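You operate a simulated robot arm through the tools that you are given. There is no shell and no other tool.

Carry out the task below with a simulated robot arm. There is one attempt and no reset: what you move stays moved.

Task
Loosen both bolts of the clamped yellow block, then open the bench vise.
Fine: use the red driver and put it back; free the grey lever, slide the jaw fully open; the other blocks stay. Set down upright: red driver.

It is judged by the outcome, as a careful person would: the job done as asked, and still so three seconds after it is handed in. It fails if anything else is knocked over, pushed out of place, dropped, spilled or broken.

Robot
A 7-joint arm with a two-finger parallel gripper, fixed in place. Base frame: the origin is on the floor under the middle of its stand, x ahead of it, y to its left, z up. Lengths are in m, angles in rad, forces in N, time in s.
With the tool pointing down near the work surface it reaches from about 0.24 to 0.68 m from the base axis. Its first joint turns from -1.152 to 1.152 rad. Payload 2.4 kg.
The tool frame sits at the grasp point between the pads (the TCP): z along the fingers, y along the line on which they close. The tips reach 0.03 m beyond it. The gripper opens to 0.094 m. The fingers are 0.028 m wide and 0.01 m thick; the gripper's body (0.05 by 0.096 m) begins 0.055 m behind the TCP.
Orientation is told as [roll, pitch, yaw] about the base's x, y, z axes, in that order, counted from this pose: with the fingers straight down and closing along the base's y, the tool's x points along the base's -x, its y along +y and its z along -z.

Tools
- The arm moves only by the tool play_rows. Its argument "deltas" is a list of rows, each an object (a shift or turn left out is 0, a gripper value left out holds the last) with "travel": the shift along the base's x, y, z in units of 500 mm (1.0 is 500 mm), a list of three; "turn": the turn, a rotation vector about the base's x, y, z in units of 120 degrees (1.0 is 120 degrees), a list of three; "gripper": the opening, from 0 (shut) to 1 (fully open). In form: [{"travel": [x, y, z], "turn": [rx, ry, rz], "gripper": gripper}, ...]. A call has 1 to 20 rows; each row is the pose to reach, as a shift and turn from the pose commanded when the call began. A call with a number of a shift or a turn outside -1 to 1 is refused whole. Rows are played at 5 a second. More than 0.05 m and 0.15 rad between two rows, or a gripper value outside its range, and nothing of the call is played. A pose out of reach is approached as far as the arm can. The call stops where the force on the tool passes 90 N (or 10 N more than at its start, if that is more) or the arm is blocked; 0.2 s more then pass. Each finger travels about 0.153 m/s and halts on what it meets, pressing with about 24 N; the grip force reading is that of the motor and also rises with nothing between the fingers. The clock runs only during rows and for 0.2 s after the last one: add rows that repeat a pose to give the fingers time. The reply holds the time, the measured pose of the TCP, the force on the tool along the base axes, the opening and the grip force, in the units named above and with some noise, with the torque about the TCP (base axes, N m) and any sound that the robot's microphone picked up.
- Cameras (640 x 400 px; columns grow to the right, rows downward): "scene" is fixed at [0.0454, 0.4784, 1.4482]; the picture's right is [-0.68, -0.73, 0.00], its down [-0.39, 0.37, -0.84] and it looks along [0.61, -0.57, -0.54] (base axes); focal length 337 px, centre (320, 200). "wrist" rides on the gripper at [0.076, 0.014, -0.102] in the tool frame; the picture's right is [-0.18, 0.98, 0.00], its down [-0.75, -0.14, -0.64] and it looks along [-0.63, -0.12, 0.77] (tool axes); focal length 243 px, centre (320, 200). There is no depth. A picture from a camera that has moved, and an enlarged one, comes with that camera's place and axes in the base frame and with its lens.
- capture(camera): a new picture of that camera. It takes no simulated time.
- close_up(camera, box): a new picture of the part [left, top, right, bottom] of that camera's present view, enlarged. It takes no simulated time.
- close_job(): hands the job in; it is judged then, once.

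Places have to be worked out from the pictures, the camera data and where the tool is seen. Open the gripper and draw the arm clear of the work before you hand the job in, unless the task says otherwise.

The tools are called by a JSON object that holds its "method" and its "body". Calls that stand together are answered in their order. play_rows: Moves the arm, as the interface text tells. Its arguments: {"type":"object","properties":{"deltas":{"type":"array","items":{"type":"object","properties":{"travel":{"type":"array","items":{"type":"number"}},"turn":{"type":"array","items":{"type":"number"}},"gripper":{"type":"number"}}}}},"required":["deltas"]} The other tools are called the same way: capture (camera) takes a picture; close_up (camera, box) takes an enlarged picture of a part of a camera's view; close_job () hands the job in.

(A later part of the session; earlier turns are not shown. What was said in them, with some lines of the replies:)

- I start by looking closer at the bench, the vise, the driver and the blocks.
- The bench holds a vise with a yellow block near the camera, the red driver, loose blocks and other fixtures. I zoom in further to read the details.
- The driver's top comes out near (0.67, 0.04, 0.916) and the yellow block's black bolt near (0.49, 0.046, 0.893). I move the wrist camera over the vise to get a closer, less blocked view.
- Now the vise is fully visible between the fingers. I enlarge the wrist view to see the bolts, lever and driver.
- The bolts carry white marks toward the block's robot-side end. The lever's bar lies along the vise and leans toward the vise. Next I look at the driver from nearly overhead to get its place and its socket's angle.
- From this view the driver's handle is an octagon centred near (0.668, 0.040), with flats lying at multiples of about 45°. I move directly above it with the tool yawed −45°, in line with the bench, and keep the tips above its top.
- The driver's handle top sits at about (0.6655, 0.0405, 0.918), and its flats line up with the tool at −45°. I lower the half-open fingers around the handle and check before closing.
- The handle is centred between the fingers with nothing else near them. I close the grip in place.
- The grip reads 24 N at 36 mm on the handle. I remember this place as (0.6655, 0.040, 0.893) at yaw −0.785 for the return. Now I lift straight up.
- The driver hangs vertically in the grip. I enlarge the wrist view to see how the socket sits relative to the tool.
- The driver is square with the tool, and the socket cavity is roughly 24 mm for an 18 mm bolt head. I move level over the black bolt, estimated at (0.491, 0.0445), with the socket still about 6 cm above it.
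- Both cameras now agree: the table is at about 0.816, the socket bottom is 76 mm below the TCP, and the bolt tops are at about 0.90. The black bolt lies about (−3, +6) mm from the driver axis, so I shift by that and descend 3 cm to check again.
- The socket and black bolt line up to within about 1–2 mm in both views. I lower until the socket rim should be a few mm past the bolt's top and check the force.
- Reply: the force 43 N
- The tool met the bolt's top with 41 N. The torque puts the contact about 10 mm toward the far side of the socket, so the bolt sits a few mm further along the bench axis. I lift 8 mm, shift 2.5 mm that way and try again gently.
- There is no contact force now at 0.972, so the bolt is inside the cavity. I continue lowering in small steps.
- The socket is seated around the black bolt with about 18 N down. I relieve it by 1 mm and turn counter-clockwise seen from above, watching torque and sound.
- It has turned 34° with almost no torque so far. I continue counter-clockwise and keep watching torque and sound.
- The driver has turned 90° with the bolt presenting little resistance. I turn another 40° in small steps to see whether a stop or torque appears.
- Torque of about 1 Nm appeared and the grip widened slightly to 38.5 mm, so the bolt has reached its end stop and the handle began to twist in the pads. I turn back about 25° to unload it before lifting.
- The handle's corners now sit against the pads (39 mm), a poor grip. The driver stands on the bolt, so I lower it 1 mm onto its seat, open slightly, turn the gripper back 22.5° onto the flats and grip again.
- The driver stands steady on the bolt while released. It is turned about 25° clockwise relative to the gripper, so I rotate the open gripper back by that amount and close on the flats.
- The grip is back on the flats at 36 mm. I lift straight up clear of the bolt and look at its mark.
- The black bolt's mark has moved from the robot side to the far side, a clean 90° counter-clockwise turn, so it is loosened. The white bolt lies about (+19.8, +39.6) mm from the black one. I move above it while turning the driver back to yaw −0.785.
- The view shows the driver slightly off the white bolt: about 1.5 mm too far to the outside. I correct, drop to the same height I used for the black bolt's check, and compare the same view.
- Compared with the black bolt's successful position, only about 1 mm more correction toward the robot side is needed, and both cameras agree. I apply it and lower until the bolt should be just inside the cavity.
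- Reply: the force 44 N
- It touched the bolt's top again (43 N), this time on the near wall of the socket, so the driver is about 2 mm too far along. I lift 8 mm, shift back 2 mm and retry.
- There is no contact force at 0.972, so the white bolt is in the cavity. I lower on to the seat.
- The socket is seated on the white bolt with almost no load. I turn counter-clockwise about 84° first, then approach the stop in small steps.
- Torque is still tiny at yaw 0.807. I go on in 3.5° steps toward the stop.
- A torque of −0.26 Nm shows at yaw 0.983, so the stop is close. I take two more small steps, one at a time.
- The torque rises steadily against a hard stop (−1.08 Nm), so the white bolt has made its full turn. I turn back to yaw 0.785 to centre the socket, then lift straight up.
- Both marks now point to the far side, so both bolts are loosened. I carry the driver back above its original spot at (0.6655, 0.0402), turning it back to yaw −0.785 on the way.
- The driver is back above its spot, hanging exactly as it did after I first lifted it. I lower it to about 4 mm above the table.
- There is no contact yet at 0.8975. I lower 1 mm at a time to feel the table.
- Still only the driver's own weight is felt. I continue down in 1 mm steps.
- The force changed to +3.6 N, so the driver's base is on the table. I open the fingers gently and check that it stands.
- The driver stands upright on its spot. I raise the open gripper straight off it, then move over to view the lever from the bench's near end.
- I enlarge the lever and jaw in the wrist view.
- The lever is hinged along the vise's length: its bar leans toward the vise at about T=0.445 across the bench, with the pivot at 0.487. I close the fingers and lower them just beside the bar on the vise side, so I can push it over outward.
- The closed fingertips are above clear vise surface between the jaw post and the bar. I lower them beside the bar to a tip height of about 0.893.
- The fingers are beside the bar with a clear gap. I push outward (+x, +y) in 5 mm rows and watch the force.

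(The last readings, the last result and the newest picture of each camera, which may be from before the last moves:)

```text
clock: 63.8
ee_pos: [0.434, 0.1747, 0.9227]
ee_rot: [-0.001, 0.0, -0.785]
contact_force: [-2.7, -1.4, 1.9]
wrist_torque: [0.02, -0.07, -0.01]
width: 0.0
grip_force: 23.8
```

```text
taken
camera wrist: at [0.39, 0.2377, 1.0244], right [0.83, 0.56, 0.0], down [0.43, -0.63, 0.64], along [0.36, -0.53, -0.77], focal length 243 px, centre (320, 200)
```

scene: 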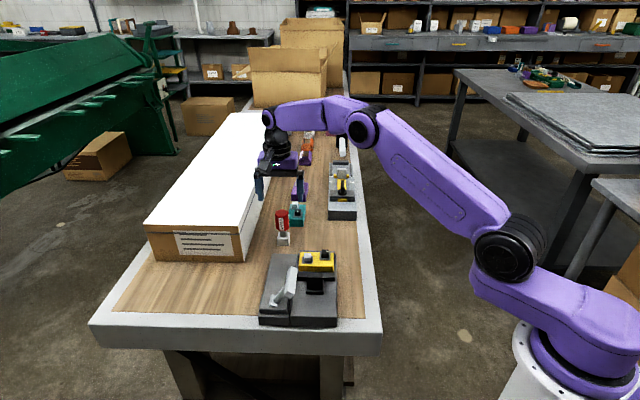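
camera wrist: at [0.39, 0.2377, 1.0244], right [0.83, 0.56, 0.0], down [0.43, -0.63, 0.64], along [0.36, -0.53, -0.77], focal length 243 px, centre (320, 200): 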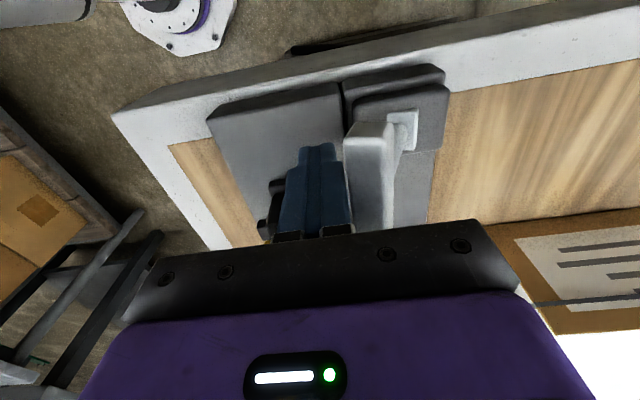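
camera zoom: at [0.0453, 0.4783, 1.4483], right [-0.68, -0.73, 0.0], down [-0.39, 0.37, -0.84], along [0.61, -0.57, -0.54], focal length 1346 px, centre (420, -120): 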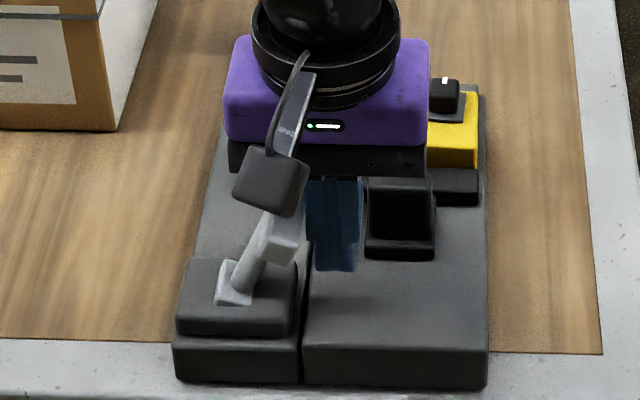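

The lever is swinging upright with only about 3 N. I keep pushing outward.

{"method": "play_rows", "body": {"deltas": [{"travel": [0.0085, 0.0085, 0], "gripper": 0}, {"travel": [0.017, 0.017, 0]}, {"travel": [0.0255, 0.0255, 0]}, {"travel": [0.034, 0.034, 0]}, {"travel": [0.0425, 0.0425, 0]}, {"travel": [0.0425, 0.0425, 0]}]}}

{"method": "close_up", "body": {"camera": "scene", "box": [250, 230, 340, 330]}}

{"method": "capture", "body": {"camera": "wrist"}}

```text
clock: 65.2
ee_pos: [0.4549, 0.1969, 0.9241]
ee_rot: [0.002, 0.001, -0.784]
contact_force: [0.1, 0.0, -0.2]
wrist_torque: [-0.02, 0.0, -0.03]
width: 0.0
grip_force: 23.8
```

```text
4.00 times, centred on (295, 280) of scene
camera zoom: at [0.0454, 0.4784, 1.4482], right [-0.68, -0.73, 0.0], down [-0.39, 0.37, -0.84], along [0.61, -0.57, -0.54], focal length 1346 px, centre (420, -120)
```

zoom: 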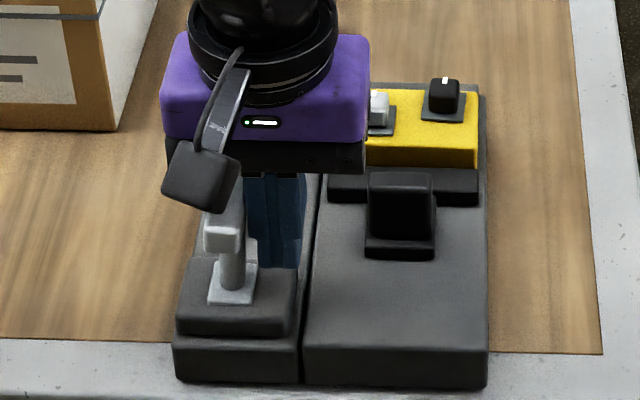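

```text
taken
camera wrist: at [0.4103, 0.2589, 1.0263], right [0.82, 0.57, 0.0], down [0.43, -0.63, 0.64], along [0.36, -0.53, -0.77], focal length 243 px, centre (320, 200)
```

wrist: 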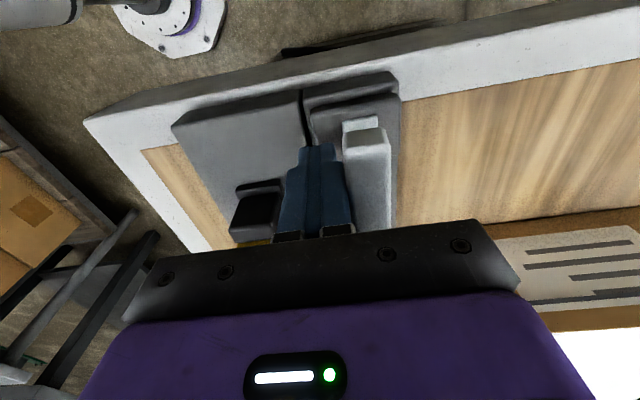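

The lever now stands upright and the force has dropped to zero. I push on in small steps to see whether it goes further or is at its stop.

{"method": "play_rows", "body": {"deltas": [{"travel": [0.0071, 0.0071, 0], "gripper": 0}, {"travel": [0.0142, 0.0142, 0]}, {"travel": [0.0142, 0.0142, 0]}]}}

{"method": "close_up", "body": {"camera": "scene", "box": [250, 230, 340, 330]}}

```text
clock: 66.0
ee_pos: [0.4614, 0.2044, 0.9238]
ee_rot: [0.003, 0.001, -0.785]
contact_force: [0.9, -0.8, 0.1]
wrist_torque: [0.0, -0.05, 0.0]
width: 0.0
grip_force: 23.9
```

```text
4.00 times, centred on (295, 280) of scene
camera zoom: at [0.0454, 0.4783, 1.4482], right [-0.68, -0.73, 0.0], down [-0.39, 0.37, -0.84], along [0.61, -0.57, -0.54], focal length 1346 px, centre (420, -120)
```

zoom: 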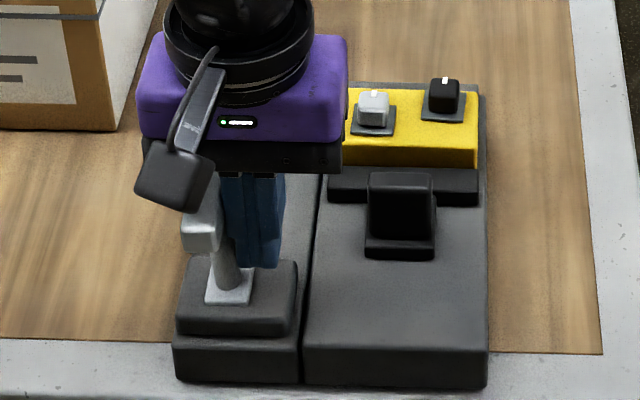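

It passes the vertical and leans outward freely. I continue pushing until it meets a stop.

{"method": "play_rows", "body": {"deltas": [{"travel": [0.0071, 0.0071, 0], "gripper": 0}, {"travel": [0.0142, 0.0142, 0]}, {"travel": [0.0213, 0.0213, 0]}, {"travel": [0.0213, 0.0213, 0]}]}}

{"method": "play_rows", "body": {"deltas": [{"travel": [0.0071, 0.0071, 0], "gripper": 0}, {"travel": [0.0142, 0.0142, 0]}, {"travel": [0.0142, 0.0142, 0]}]}}

{"method": "close_up", "body": {"camera": "scene", "box": [250, 230, 340, 330]}}

{"method": "capture", "body": {"camera": "wrist"}}

```text
clock: 67.0
ee_pos: [0.4733, 0.2155, 0.9231]
ee_rot: [0.0, 0.001, -0.786]
contact_force: [-2.2, -4.3, -1.5]
wrist_torque: [-0.16, 0.08, -0.04]
width: 0.0003
grip_force: 24.4
```

```text
clock: 67.8
ee_pos: [0.4799, 0.2202, 0.9226]
ee_rot: [-0.007, 0.001, -0.785]
contact_force: [-17.3, -13.7, 12.7]
wrist_torque: [-0.36, 0.41, -0.05]
width: 0.0001
grip_force: 24.2
```

```text
4.00 times, centred on (295, 280) of scene
camera zoom: at [0.0448, 0.4779, 1.4484], right [-0.68, -0.73, 0.0], down [-0.39, 0.37, -0.84], along [0.62, -0.57, -0.54], focal length 1346 px, centre (420, -120)
```

zoom: 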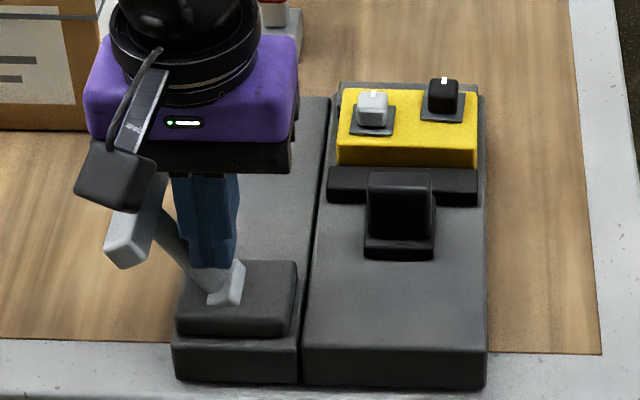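

```text
taken
camera wrist: at [0.436, 0.284, 1.0248], right [0.83, 0.56, -0.01], down [0.44, -0.63, 0.64], along [0.36, -0.53, -0.77], focal length 243 px, centre (320, 200)
```

wrist: 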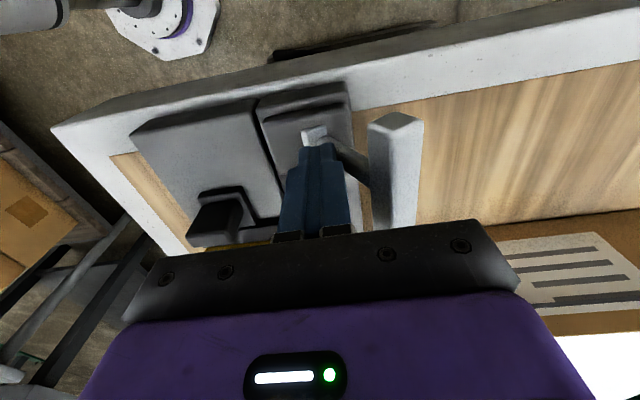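

The lever leans outward about as far as it leaned inward before, and the force rose to about 22 N, so it is at its outer stop. I back off, raise the fingers and check that it stays there.

{"method": "play_rows", "body": {"deltas": [{"travel": [-0.012, -0.012, 0], "gripper": 0}, {"travel": [-0.024, -0.024, 0]}, {"travel": [-0.03, -0.03, 0.06]}, {"travel": [-0.03, -0.03, 0.13]}, {"travel": [-0.03, -0.03, 0.2]}, {"travel": [-0.03, -0.03, 0.27]}, {"travel": [-0.03, -0.03, 0.34]}, {"travel": [-0.03, -0.03, 0.34]}]}}

{"method": "close_up", "body": {"camera": "scene", "box": [250, 230, 340, 330]}}

{"method": "capture", "body": {"camera": "wrist"}}

```text
clock: 69.6
ee_pos: [0.4647, 0.2058, 1.0941]
ee_rot: [0.001, 0.0, -0.785]
contact_force: [-0.2, 0.2, -0.5]
wrist_torque: [0.03, 0.04, 0.01]
width: 0.0
grip_force: 24.2
```

```text
4.00 times, centred on (295, 280) of scene
camera zoom: at [0.0454, 0.4784, 1.4482], right [-0.68, -0.73, 0.0], down [-0.39, 0.37, -0.84], along [0.61, -0.57, -0.54], focal length 1346 px, centre (420, -120)
```

zoom: 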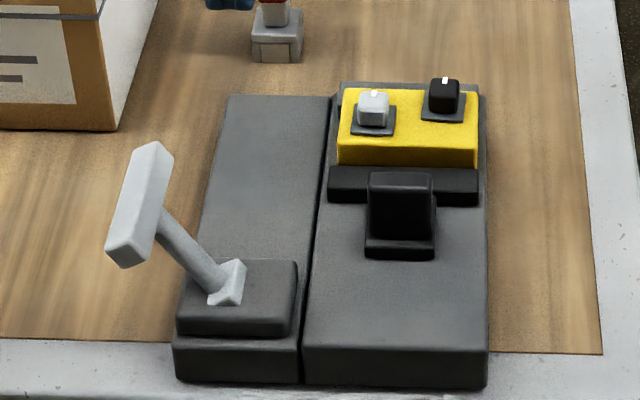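

```text
taken
camera wrist: at [0.4194, 0.2679, 1.1965], right [0.83, 0.56, 0.0], down [0.43, -0.63, 0.64], along [0.36, -0.53, -0.77], focal length 243 px, centre (320, 200)
```

wrist: 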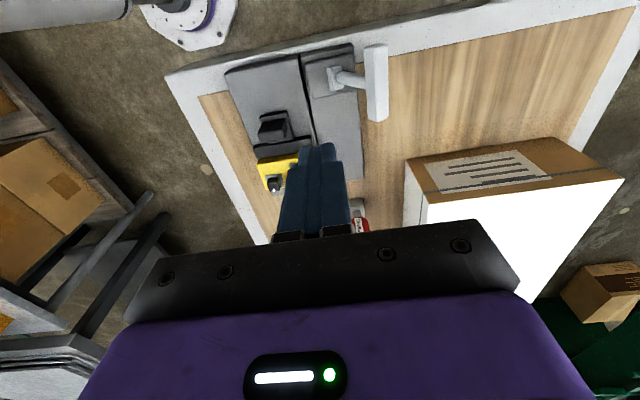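

The lever stays out at its stop. Next I look closely at the jaw and its black post to find a grip for sliding it.

{"method": "close_up", "body": {"camera": "wrist", "box": [220, 70, 320, 200]}}

{"method": "close_up", "body": {"camera": "scene", "box": [320, 260, 365, 310]}}

{"method": "close_up", "body": {"camera": "scene", "box": [290, 245, 350, 300]}}

```text
3.08 times, centred on (270, 135) of wrist
camera zoom: at [0.4194, 0.2679, 1.1965], right [0.83, 0.56, 0.0], down [0.43, -0.63, 0.64], along [0.36, -0.53, -0.77], focal length 746 px, centre (474, 400)
```

zoom: 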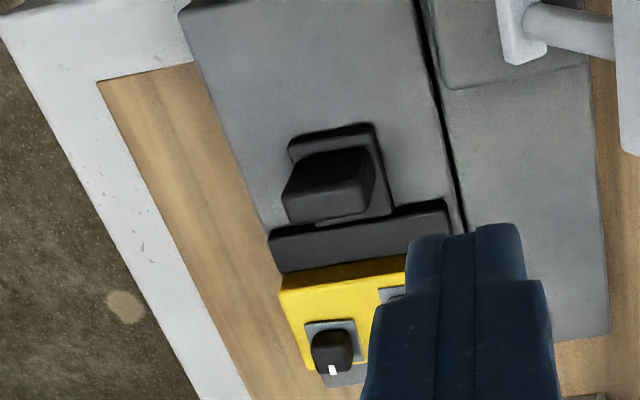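

```text
8.00 times, centred on (342, 285) of scene
camera zoom: at [0.0454, 0.4784, 1.4482], right [-0.68, -0.73, 0.0], down [-0.39, 0.37, -0.84], along [0.61, -0.57, -0.54], focal length 2693 px, centre (140, -480)
```

zoom: 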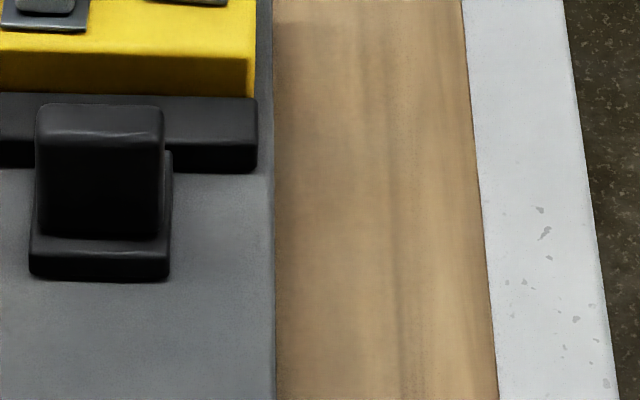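

```text
7.27 times, centred on (320, 272) of scene
camera zoom: at [0.0454, 0.4784, 1.4482], right [-0.68, -0.73, 0.0], down [-0.39, 0.37, -0.84], along [0.61, -0.57, -0.54], focal length 2448 px, centre (320, -327)
```

zoom: 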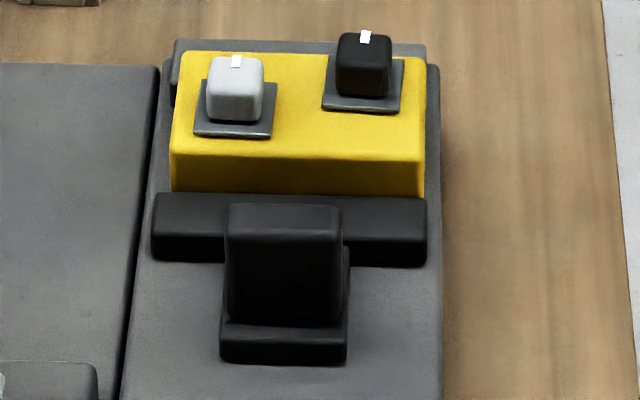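

The jaw's black post has its top at about (0.446, 0.119, 0.90). It is roughly 35 mm wide across the vise and 16 mm thick along it. I open the fingers and move above it to grip it across its width.

{"method": "play_rows", "body": {"deltas": [{"travel": [-0.01, -0.045, 0], "gripper": 0.3}, {"travel": [-0.02, -0.09, 0], "gripper": 0.65}, {"travel": [-0.03, -0.135, 0], "gripper": 0.65}, {"travel": [-0.0385, -0.178, 0], "gripper": 0.65}, {"travel": [-0.0385, -0.178, -0.07], "gripper": 0.65}, {"travel": [-0.0385, -0.178, -0.14], "gripper": 0.65}, {"travel": [-0.0385, -0.178, -0.19], "gripper": 0.65}, {"travel": [-0.0385, -0.178, -0.19], "gripper": 0.65}]}}

{"method": "capture", "body": {"camera": "wrist"}}

{"method": "close_up", "body": {"camera": "wrist", "box": [250, 60, 390, 180]}}

{"method": "close_up", "body": {"camera": "scene", "box": [250, 220, 360, 330]}}

```text
clock: 71.4
ee_pos: [0.443, 0.1207, 1.0009]
ee_rot: [-0.001, 0.0, -0.785]
contact_force: [-0.5, -0.2, -0.7]
wrist_torque: [0.02, 0.03, -0.01]
width: 0.0612
grip_force: 0.1
```

```text
taken
camera wrist: at [0.3995, 0.1831, 1.1025], right [0.83, 0.56, 0.0], down [0.43, -0.63, 0.64], along [0.36, -0.53, -0.77], focal length 243 px, centre (320, 200)
```

wrist: 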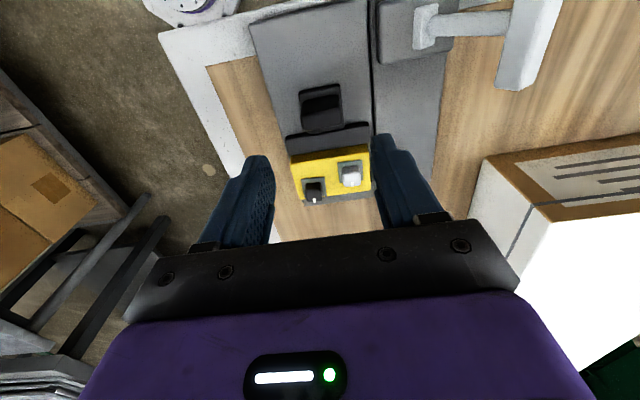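

```text
3.33 times, centred on (320, 120) of wrist
camera zoom: at [0.3995, 0.1831, 1.1025], right [0.83, 0.56, 0.0], down [0.43, -0.63, 0.64], along [0.36, -0.53, -0.77], focal length 809 px, centre (320, 467)
```

zoom: 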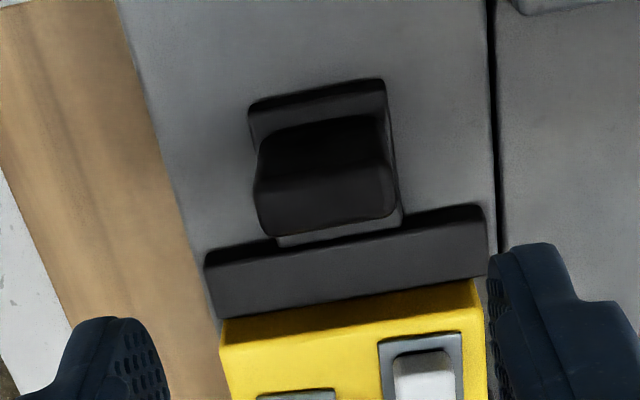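

```text
3.64 times, centred on (305, 275) of scene
camera zoom: at [0.0454, 0.4784, 1.4482], right [-0.68, -0.73, 0.0], down [-0.39, 0.37, -0.84], along [0.61, -0.57, -0.54], focal length 1224 px, centre (374, -73)
```

zoom: 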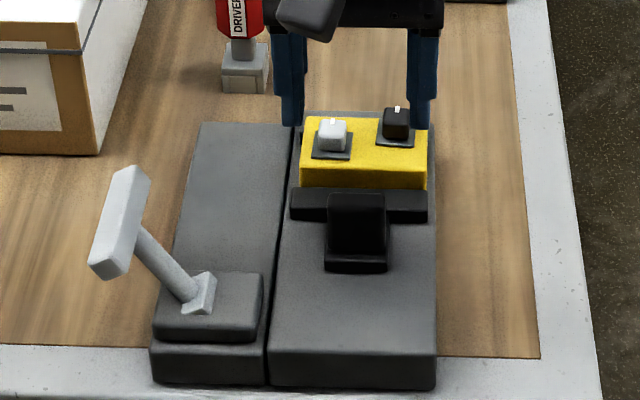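

The post is centred between the fingers, about 3 mm further along the vise than the TCP. I correct that and lower the open fingers around it to 0.902, keeping the tips above the jaw's base plate.

{"method": "play_rows", "body": {"deltas": [{"travel": [0.0042, -0.0042, -0.03], "gripper": 0.65}, {"travel": [0.0042, -0.0042, -0.07]}, {"travel": [0.0042, -0.0042, -0.11]}, {"travel": [0.0042, -0.0042, -0.15]}, {"travel": [0.0042, -0.0042, -0.18]}, {"travel": [0.0042, -0.0042, -0.192]}, {"travel": [0.0042, -0.0042, -0.192]}]}}

{"method": "capture", "body": {"camera": "wrist"}}

{"method": "close_up", "body": {"camera": "scene", "box": [270, 220, 350, 320]}}

```text
clock: 73.0
ee_pos: [0.4501, 0.1164, 0.9039]
ee_rot: [-0.001, 0.0, -0.784]
contact_force: [0.4, 0.1, 0.2]
wrist_torque: [-0.01, 0.0, 0.01]
width: 0.061
grip_force: 0.0
```

```text
taken
camera wrist: at [0.4056, 0.1786, 1.0059], right [0.83, 0.56, 0.0], down [0.43, -0.63, 0.64], along [0.36, -0.53, -0.77], focal length 243 px, centre (320, 200)
```

wrist: 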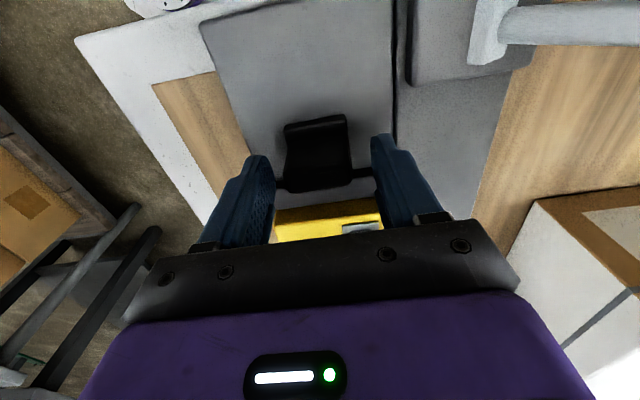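

```text
4.00 times, centred on (310, 270) of scene
camera zoom: at [0.0454, 0.4784, 1.4482], right [-0.68, -0.73, 0.0], down [-0.39, 0.37, -0.84], along [0.61, -0.57, -0.54], focal length 1346 px, centre (360, -80)
```

zoom: 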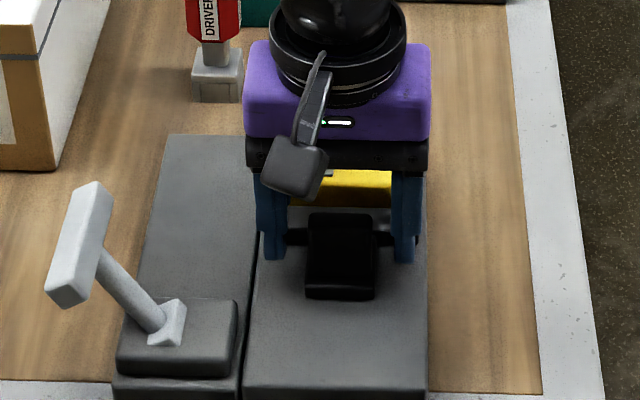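

I zoom in to check how the post sits between the pads before closing.

{"method": "close_up", "body": {"camera": "wrist", "box": [250, 90, 390, 230]}}

{"method": "close_up", "body": {"camera": "scene", "box": [320, 255, 385, 300]}}

{"method": "close_up", "body": {"camera": "scene", "box": [280, 250, 345, 300]}}

```text
2.86 times, centred on (320, 160) of wrist
camera zoom: at [0.4056, 0.1786, 1.0059], right [0.83, 0.56, 0.0], down [0.43, -0.63, 0.64], along [0.36, -0.53, -0.77], focal length 693 px, centre (320, 314)
```

zoom: 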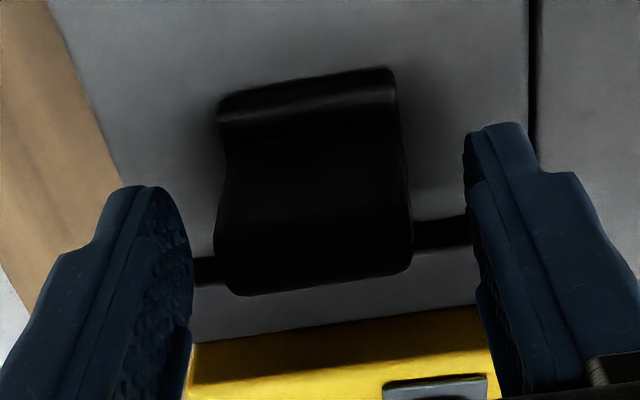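

```text
8.89 times, centred on (352, 278) of scene
camera zoom: at [0.0454, 0.4784, 1.4482], right [-0.68, -0.73, 0.0], down [-0.39, 0.37, -0.84], along [0.61, -0.57, -0.54], focal length 2992 px, centre (31, -489)
```

zoom: 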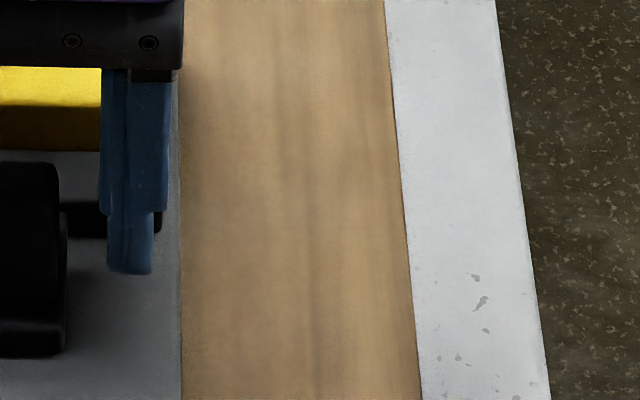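

```text
8.00 times, centred on (312, 275) of scene
camera zoom: at [0.0454, 0.4784, 1.4482], right [-0.68, -0.73, 0.0], down [-0.39, 0.37, -0.84], along [0.61, -0.57, -0.54], focal length 2693 px, centre (380, -400)
```

zoom: 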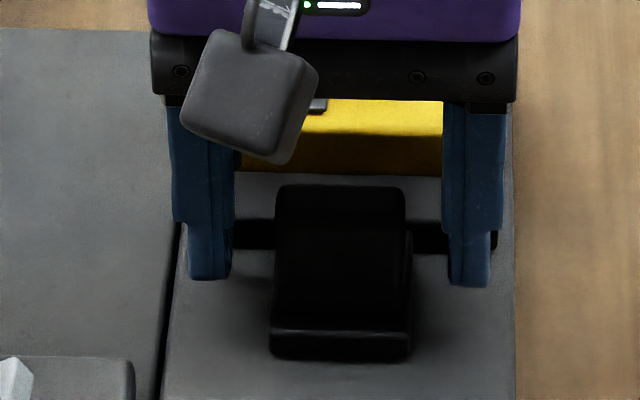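

The post lies between the pads but about 5 mm toward the near side, so I shift back 4 mm and close on it.

{"method": "play_rows", "body": {"deltas": [{"travel": [-0.0056, 0.0056, 0], "gripper": 0.65}, {"travel": [-0.0056, 0.0056, 0], "gripper": 0.5}, {"travel": [-0.0056, 0.0056, 0], "gripper": 0.3}, {"travel": [-0.0056, 0.0056, 0], "gripper": 0}, {"travel": [-0.0056, 0.0056, 0], "gripper": 0}]}}

{"method": "capture", "body": {"camera": "wrist"}}

```text
clock: 74.2
ee_pos: [0.4473, 0.1187, 0.9039]
ee_rot: [0.002, -0.001, -0.785]
contact_force: [2.9, 5.0, -2.0]
wrist_torque: [0.02, 0.1, 0.0]
width: 0.0358
grip_force: 44.9
```

```text
taken
camera wrist: at [0.4021, 0.1813, 1.0054], right [0.82, 0.57, 0.0], down [0.43, -0.63, 0.64], along [0.36, -0.53, -0.77], focal length 243 px, centre (320, 200)
```

wrist: 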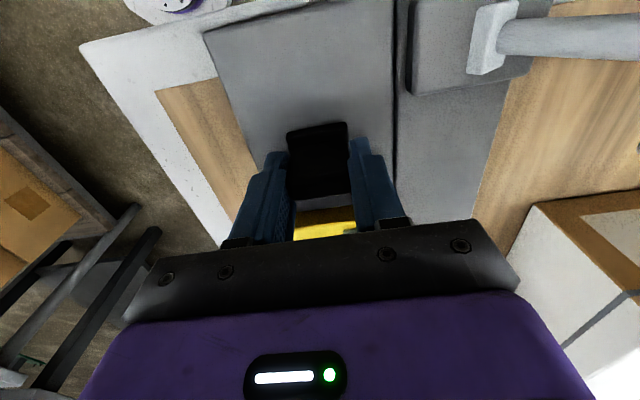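

The post is gripped at 36 mm. I pull the jaw toward the near end of the vise in 5 mm rows, watching the force.

{"method": "play_rows", "body": {"deltas": [{"travel": [-0.0071, 0.0071, 0], "gripper": 0}, {"travel": [-0.0141, 0.0141, 0]}, {"travel": [-0.0212, 0.0212, 0]}, {"travel": [-0.0212, 0.0212, 0]}]}}

{"method": "close_up", "body": {"camera": "scene", "box": [270, 220, 350, 320]}}

```text
clock: 75.2
ee_pos: [0.4356, 0.1308, 0.9022]
ee_rot: [0.002, -0.002, -0.786]
contact_force: [8.3, 8.0, 18.7]
wrist_torque: [0.02, 0.89, -0.08]
width: 0.0357
grip_force: 44.8
```

```text
4.00 times, centred on (310, 270) of scene
camera zoom: at [0.0454, 0.4785, 1.4482], right [-0.68, -0.73, 0.0], down [-0.39, 0.37, -0.84], along [0.61, -0.57, -0.54], focal length 1346 px, centre (360, -80)
```

zoom: 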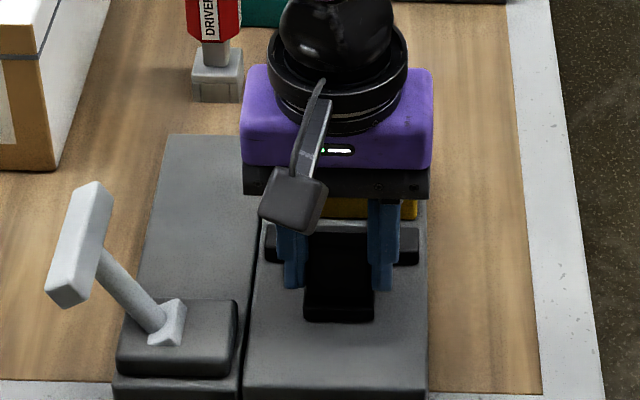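

The jaw slides with almost no resistance along its track. There is a small sideways and upward load, so I ease 1 mm that way while I keep pulling.

{"method": "play_rows", "body": {"deltas": [{"travel": [-0.0057, 0.0085, 0.002], "gripper": 0}, {"travel": [-0.0127, 0.0155, 0.002]}, {"travel": [-0.0198, 0.0226, 0.002]}, {"travel": [-0.0198, 0.0226, 0.002]}]}}

{"method": "close_up", "body": {"camera": "scene", "box": [270, 220, 350, 320]}}

```text
clock: 76.2
ee_pos: [0.4262, 0.1401, 0.903]
ee_rot: [0.0, 0.001, -0.785]
contact_force: [8.1, 7.1, -1.9]
wrist_torque: [-0.6, -0.88, -0.17]
width: 0.0358
grip_force: 44.9
```

```text
4.00 times, centred on (310, 270) of scene
camera zoom: at [0.0456, 0.4786, 1.4482], right [-0.68, -0.73, 0.0], down [-0.39, 0.37, -0.84], along [0.61, -0.57, -0.54], focal length 1346 px, centre (360, -80)
```

zoom: 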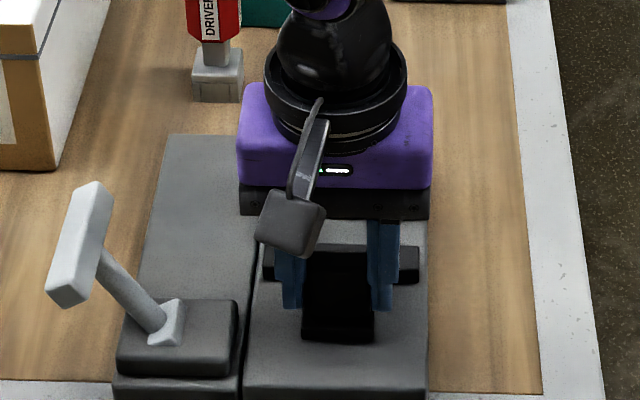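

The jaw keeps sliding freely. I continue pulling, with another 1 mm of sideways easing.

{"method": "play_rows", "body": {"deltas": [{"travel": [-0.0057, 0.0085, 0], "gripper": 0}, {"travel": [-0.0127, 0.0155, 0]}, {"travel": [-0.0198, 0.0226, 0]}, {"travel": [-0.0198, 0.0226, 0]}]}}

{"method": "play_rows", "body": {"deltas": [{"travel": [-0.0071, 0.0071, 0], "gripper": 0}, {"travel": [-0.0142, 0.0142, 0]}, {"travel": [-0.0142, 0.0142, 0]}]}}

{"method": "close_up", "body": {"camera": "scene", "box": [270, 230, 350, 330]}}

```text
clock: 77.2
ee_pos: [0.4135, 0.1516, 0.9034]
ee_rot: [-0.003, 0.003, -0.785]
contact_force: [-1.9, -3.2, -8.5]
wrist_torque: [0.14, -0.55, -0.12]
width: 0.0358
grip_force: 45.1
```

```text
clock: 78.0
ee_pos: [0.4124, 0.1527, 0.9044]
ee_rot: [0.003, -0.003, -0.796]
contact_force: [32.7, -42.1, -21.4]
wrist_torque: [-0.88, 0.29, 1.12]
width: 0.0357
grip_force: 45.3
```

```text
4.00 times, centred on (310, 280) of scene
camera zoom: at [0.0466, 0.4774, 1.4485], right [-0.68, -0.73, 0.0], down [-0.4, 0.37, -0.84], along [0.61, -0.57, -0.54], focal length 1346 px, centre (360, -120)
```

zoom: 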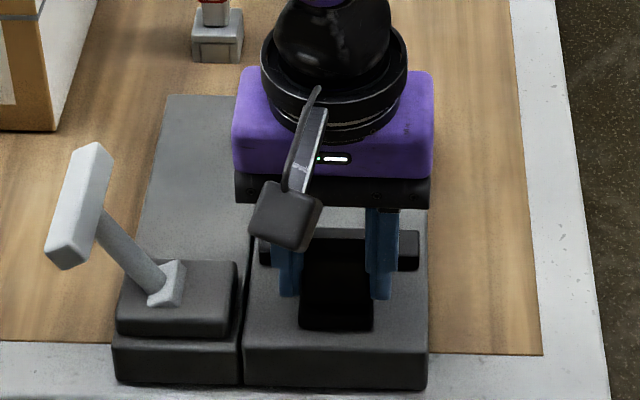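

The force rose to 53 N along the track, so the jaw is at its open stop after about 49 mm. I ease the pull, open the fingers and lift away.

{"method": "play_rows", "body": {"deltas": [{"travel": [0.0075, -0.0075, 0], "gripper": 0}, {"travel": [0.0075, -0.0075, 0], "gripper": 0}, {"travel": [0.0075, -0.0075, 0], "gripper": 0.4}, {"travel": [0.0075, -0.0075, 0], "gripper": 0.6}, {"travel": [0.0075, -0.0075, 0], "gripper": 0.65}]}}

{"method": "close_up", "body": {"camera": "scene", "box": [270, 230, 350, 330]}}

{"method": "capture", "body": {"camera": "wrist"}}

```text
clock: 79.2
ee_pos: [0.4118, 0.1565, 0.9046]
ee_rot: [0.0, -0.002, -0.785]
contact_force: [0.7, -0.8, -0.1]
wrist_torque: [-0.02, 0.01, 0.05]
width: 0.061
grip_force: 0.0
```

```text
4.00 times, centred on (310, 280) of scene
camera zoom: at [0.0454, 0.4784, 1.4482], right [-0.68, -0.73, 0.0], down [-0.39, 0.37, -0.84], along [0.61, -0.57, -0.54], focal length 1346 px, centre (360, -120)
```

zoom: 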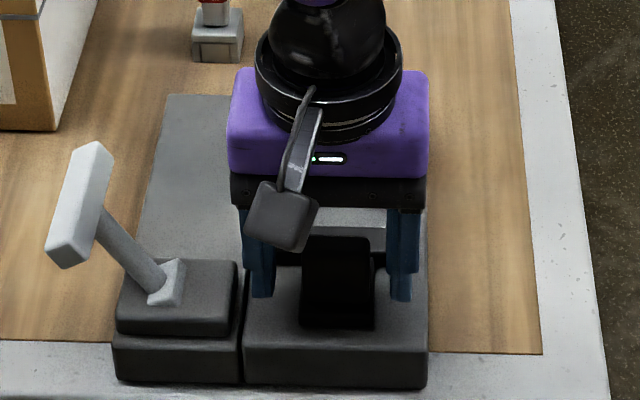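

```text
taken
camera wrist: at [0.3677, 0.2187, 1.0066], right [0.82, 0.57, 0.0], down [0.43, -0.63, 0.64], along [0.36, -0.53, -0.77], focal length 243 px, centre (320, 200)
```

wrist: 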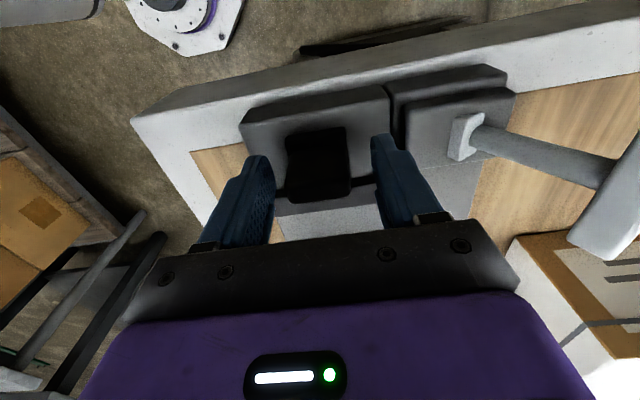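

The jaw is released at its open end. I raise the arm straight up and then draw it clear to inspect everything.

{"method": "play_rows", "body": {"deltas": [{"travel": [0, 0, 0.04], "gripper": 0.65}, {"travel": [0, 0, 0.1]}, {"travel": [0, 0, 0.17]}, {"travel": [0, 0, 0.24]}, {"travel": [0, 0, 0.32]}, {"travel": [0, 0, 0.4]}, {"travel": [0, 0, 0.46]}, {"travel": [-0.03, -0.07, 0.5]}, {"travel": [-0.06, -0.14, 0.54]}, {"travel": [-0.09, -0.21, 0.58]}, {"travel": [-0.12, -0.28, 0.62]}, {"travel": [-0.12, -0.36, 0.64]}, {"travel": [-0.12, -0.42, 0.64]}, {"travel": [-0.12, -0.42, 0.64]}]}}

{"method": "capture", "body": {"camera": "scene"}}

{"method": "close_up", "body": {"camera": "scene", "box": [250, 230, 350, 330]}}

{"method": "close_up", "body": {"camera": "scene", "box": [260, 160, 330, 260]}}

{"method": "capture", "body": {"camera": "wrist"}}

```text
clock: 82.2
ee_pos: [0.3528, -0.053, 1.2238]
ee_rot: [0.0, 0.001, -0.787]
contact_force: [1.4, 0.7, 0.0]
wrist_torque: [0.01, 0.02, 0.0]
width: 0.0612
grip_force: 0.0
```

```text
taken
```

scene: 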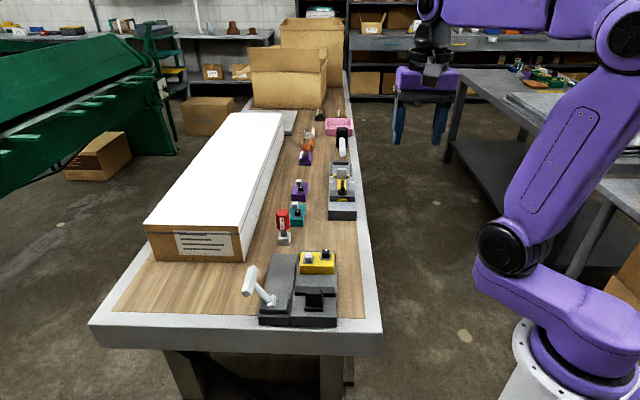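

```text
4.00 times, centred on (300, 280) of scene
camera zoom: at [0.0454, 0.4783, 1.4482], right [-0.68, -0.73, 0.0], down [-0.39, 0.37, -0.84], along [0.61, -0.57, -0.54], focal length 1346 px, centre (400, -120)
```

zoom: 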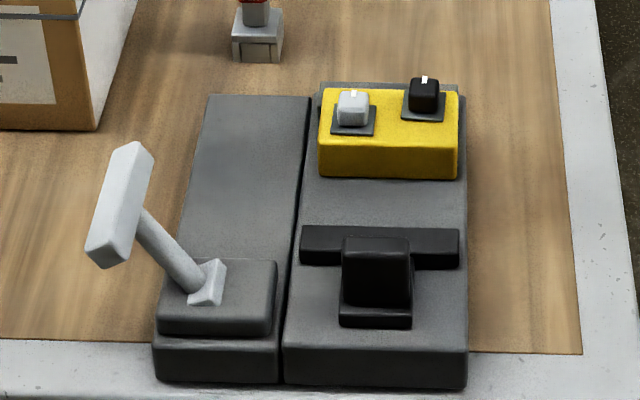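

```text
4.00 times, centred on (295, 210) of scene
camera zoom: at [0.0454, 0.4783, 1.4482], right [-0.68, -0.73, 0.0], down [-0.39, 0.37, -0.84], along [0.61, -0.57, -0.54], focal length 1346 px, centre (420, 160)
```

zoom: 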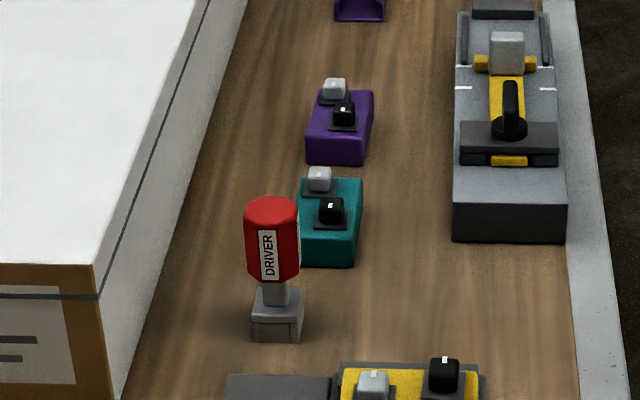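

```text
taken
camera wrist: at [0.3086, 0.0088, 1.3258], right [0.82, 0.57, 0.0], down [0.43, -0.63, 0.64], along [0.36, -0.53, -0.77], focal length 243 px, centre (320, 200)
```

wrist: 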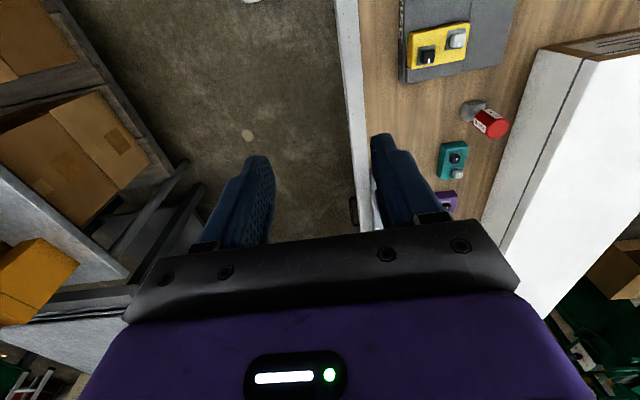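

Everything checks out: both bolt marks are turned, the driver stands upright on its old spot and the lever is out. The jaw is at its open stop and the other blocks are untouched. I open the gripper fully with the arm clear and let things settle.

{"method": "play_rows", "body": {"deltas": [{"gripper": 0.8}, {"gripper": 1.0}, {"gripper": 1.0}, {"gripper": 1.0}, {"gripper": 1.0}, {"gripper": 1.0}]}}

{"method": "close_up", "body": {"camera": "scene", "box": [240, 190, 360, 330]}}

```text
clock: 83.6
ee_pos: [0.353, -0.0522, 1.224]
ee_rot: [0.001, -0.001, -0.785]
contact_force: [0.2, 0.4, 0.2]
wrist_torque: [-0.02, -0.04, 0.02]
width: 0.094
grip_force: 0.1
```

```text
2.86 times, centred on (300, 260) of scene
camera zoom: at [0.0454, 0.4784, 1.4482], right [-0.68, -0.73, 0.0], down [-0.39, 0.37, -0.84], along [0.61, -0.57, -0.54], focal length 962 px, centre (377, 29)
```

zoom: 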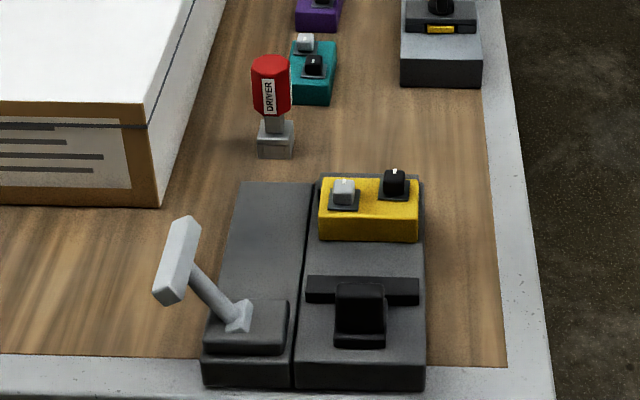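

The scene is settled: bolts loosened, driver upright in its place, lever freed, jaw fully open, and the arm clear with its gripper open. I hand the job in.

{"method": "close_job", "body": {}}

```text
The job is handed in.
```

I loosened both bolts on the yellow block, freed the grey lever and slid the vise jaw open, then handed the job in. I haven't seen the judge's result.

- **Bolts:** I turned the black and white bolts with the red driver. Each went about 90° counter-clockwise to its stop, and both white marks moved from the robot side to the far side.
- **Driver:** it is back upright on its original spot, within a couple of millimetres as far as the camera shows.
- **Lever:** it swung from leaning over the vise to leaning fully outward, and it stayed there after I let go.
- **Jaw:** it slid about 48 mm and then stopped hard, pushing back with 53 N. I took that as fully open, although about 1 cm of vise surface still shows past the jaw's base plate.
- **Other blocks:** the teal and purple blocks look untouched.

The yellow block moved about 2 mm along the jaws while I was turning the white bolt. Twice the driver landed on top of a bolt head, at just over 40 N, before I corrected its position. Nothing looked damaged in the pictures afterwards.
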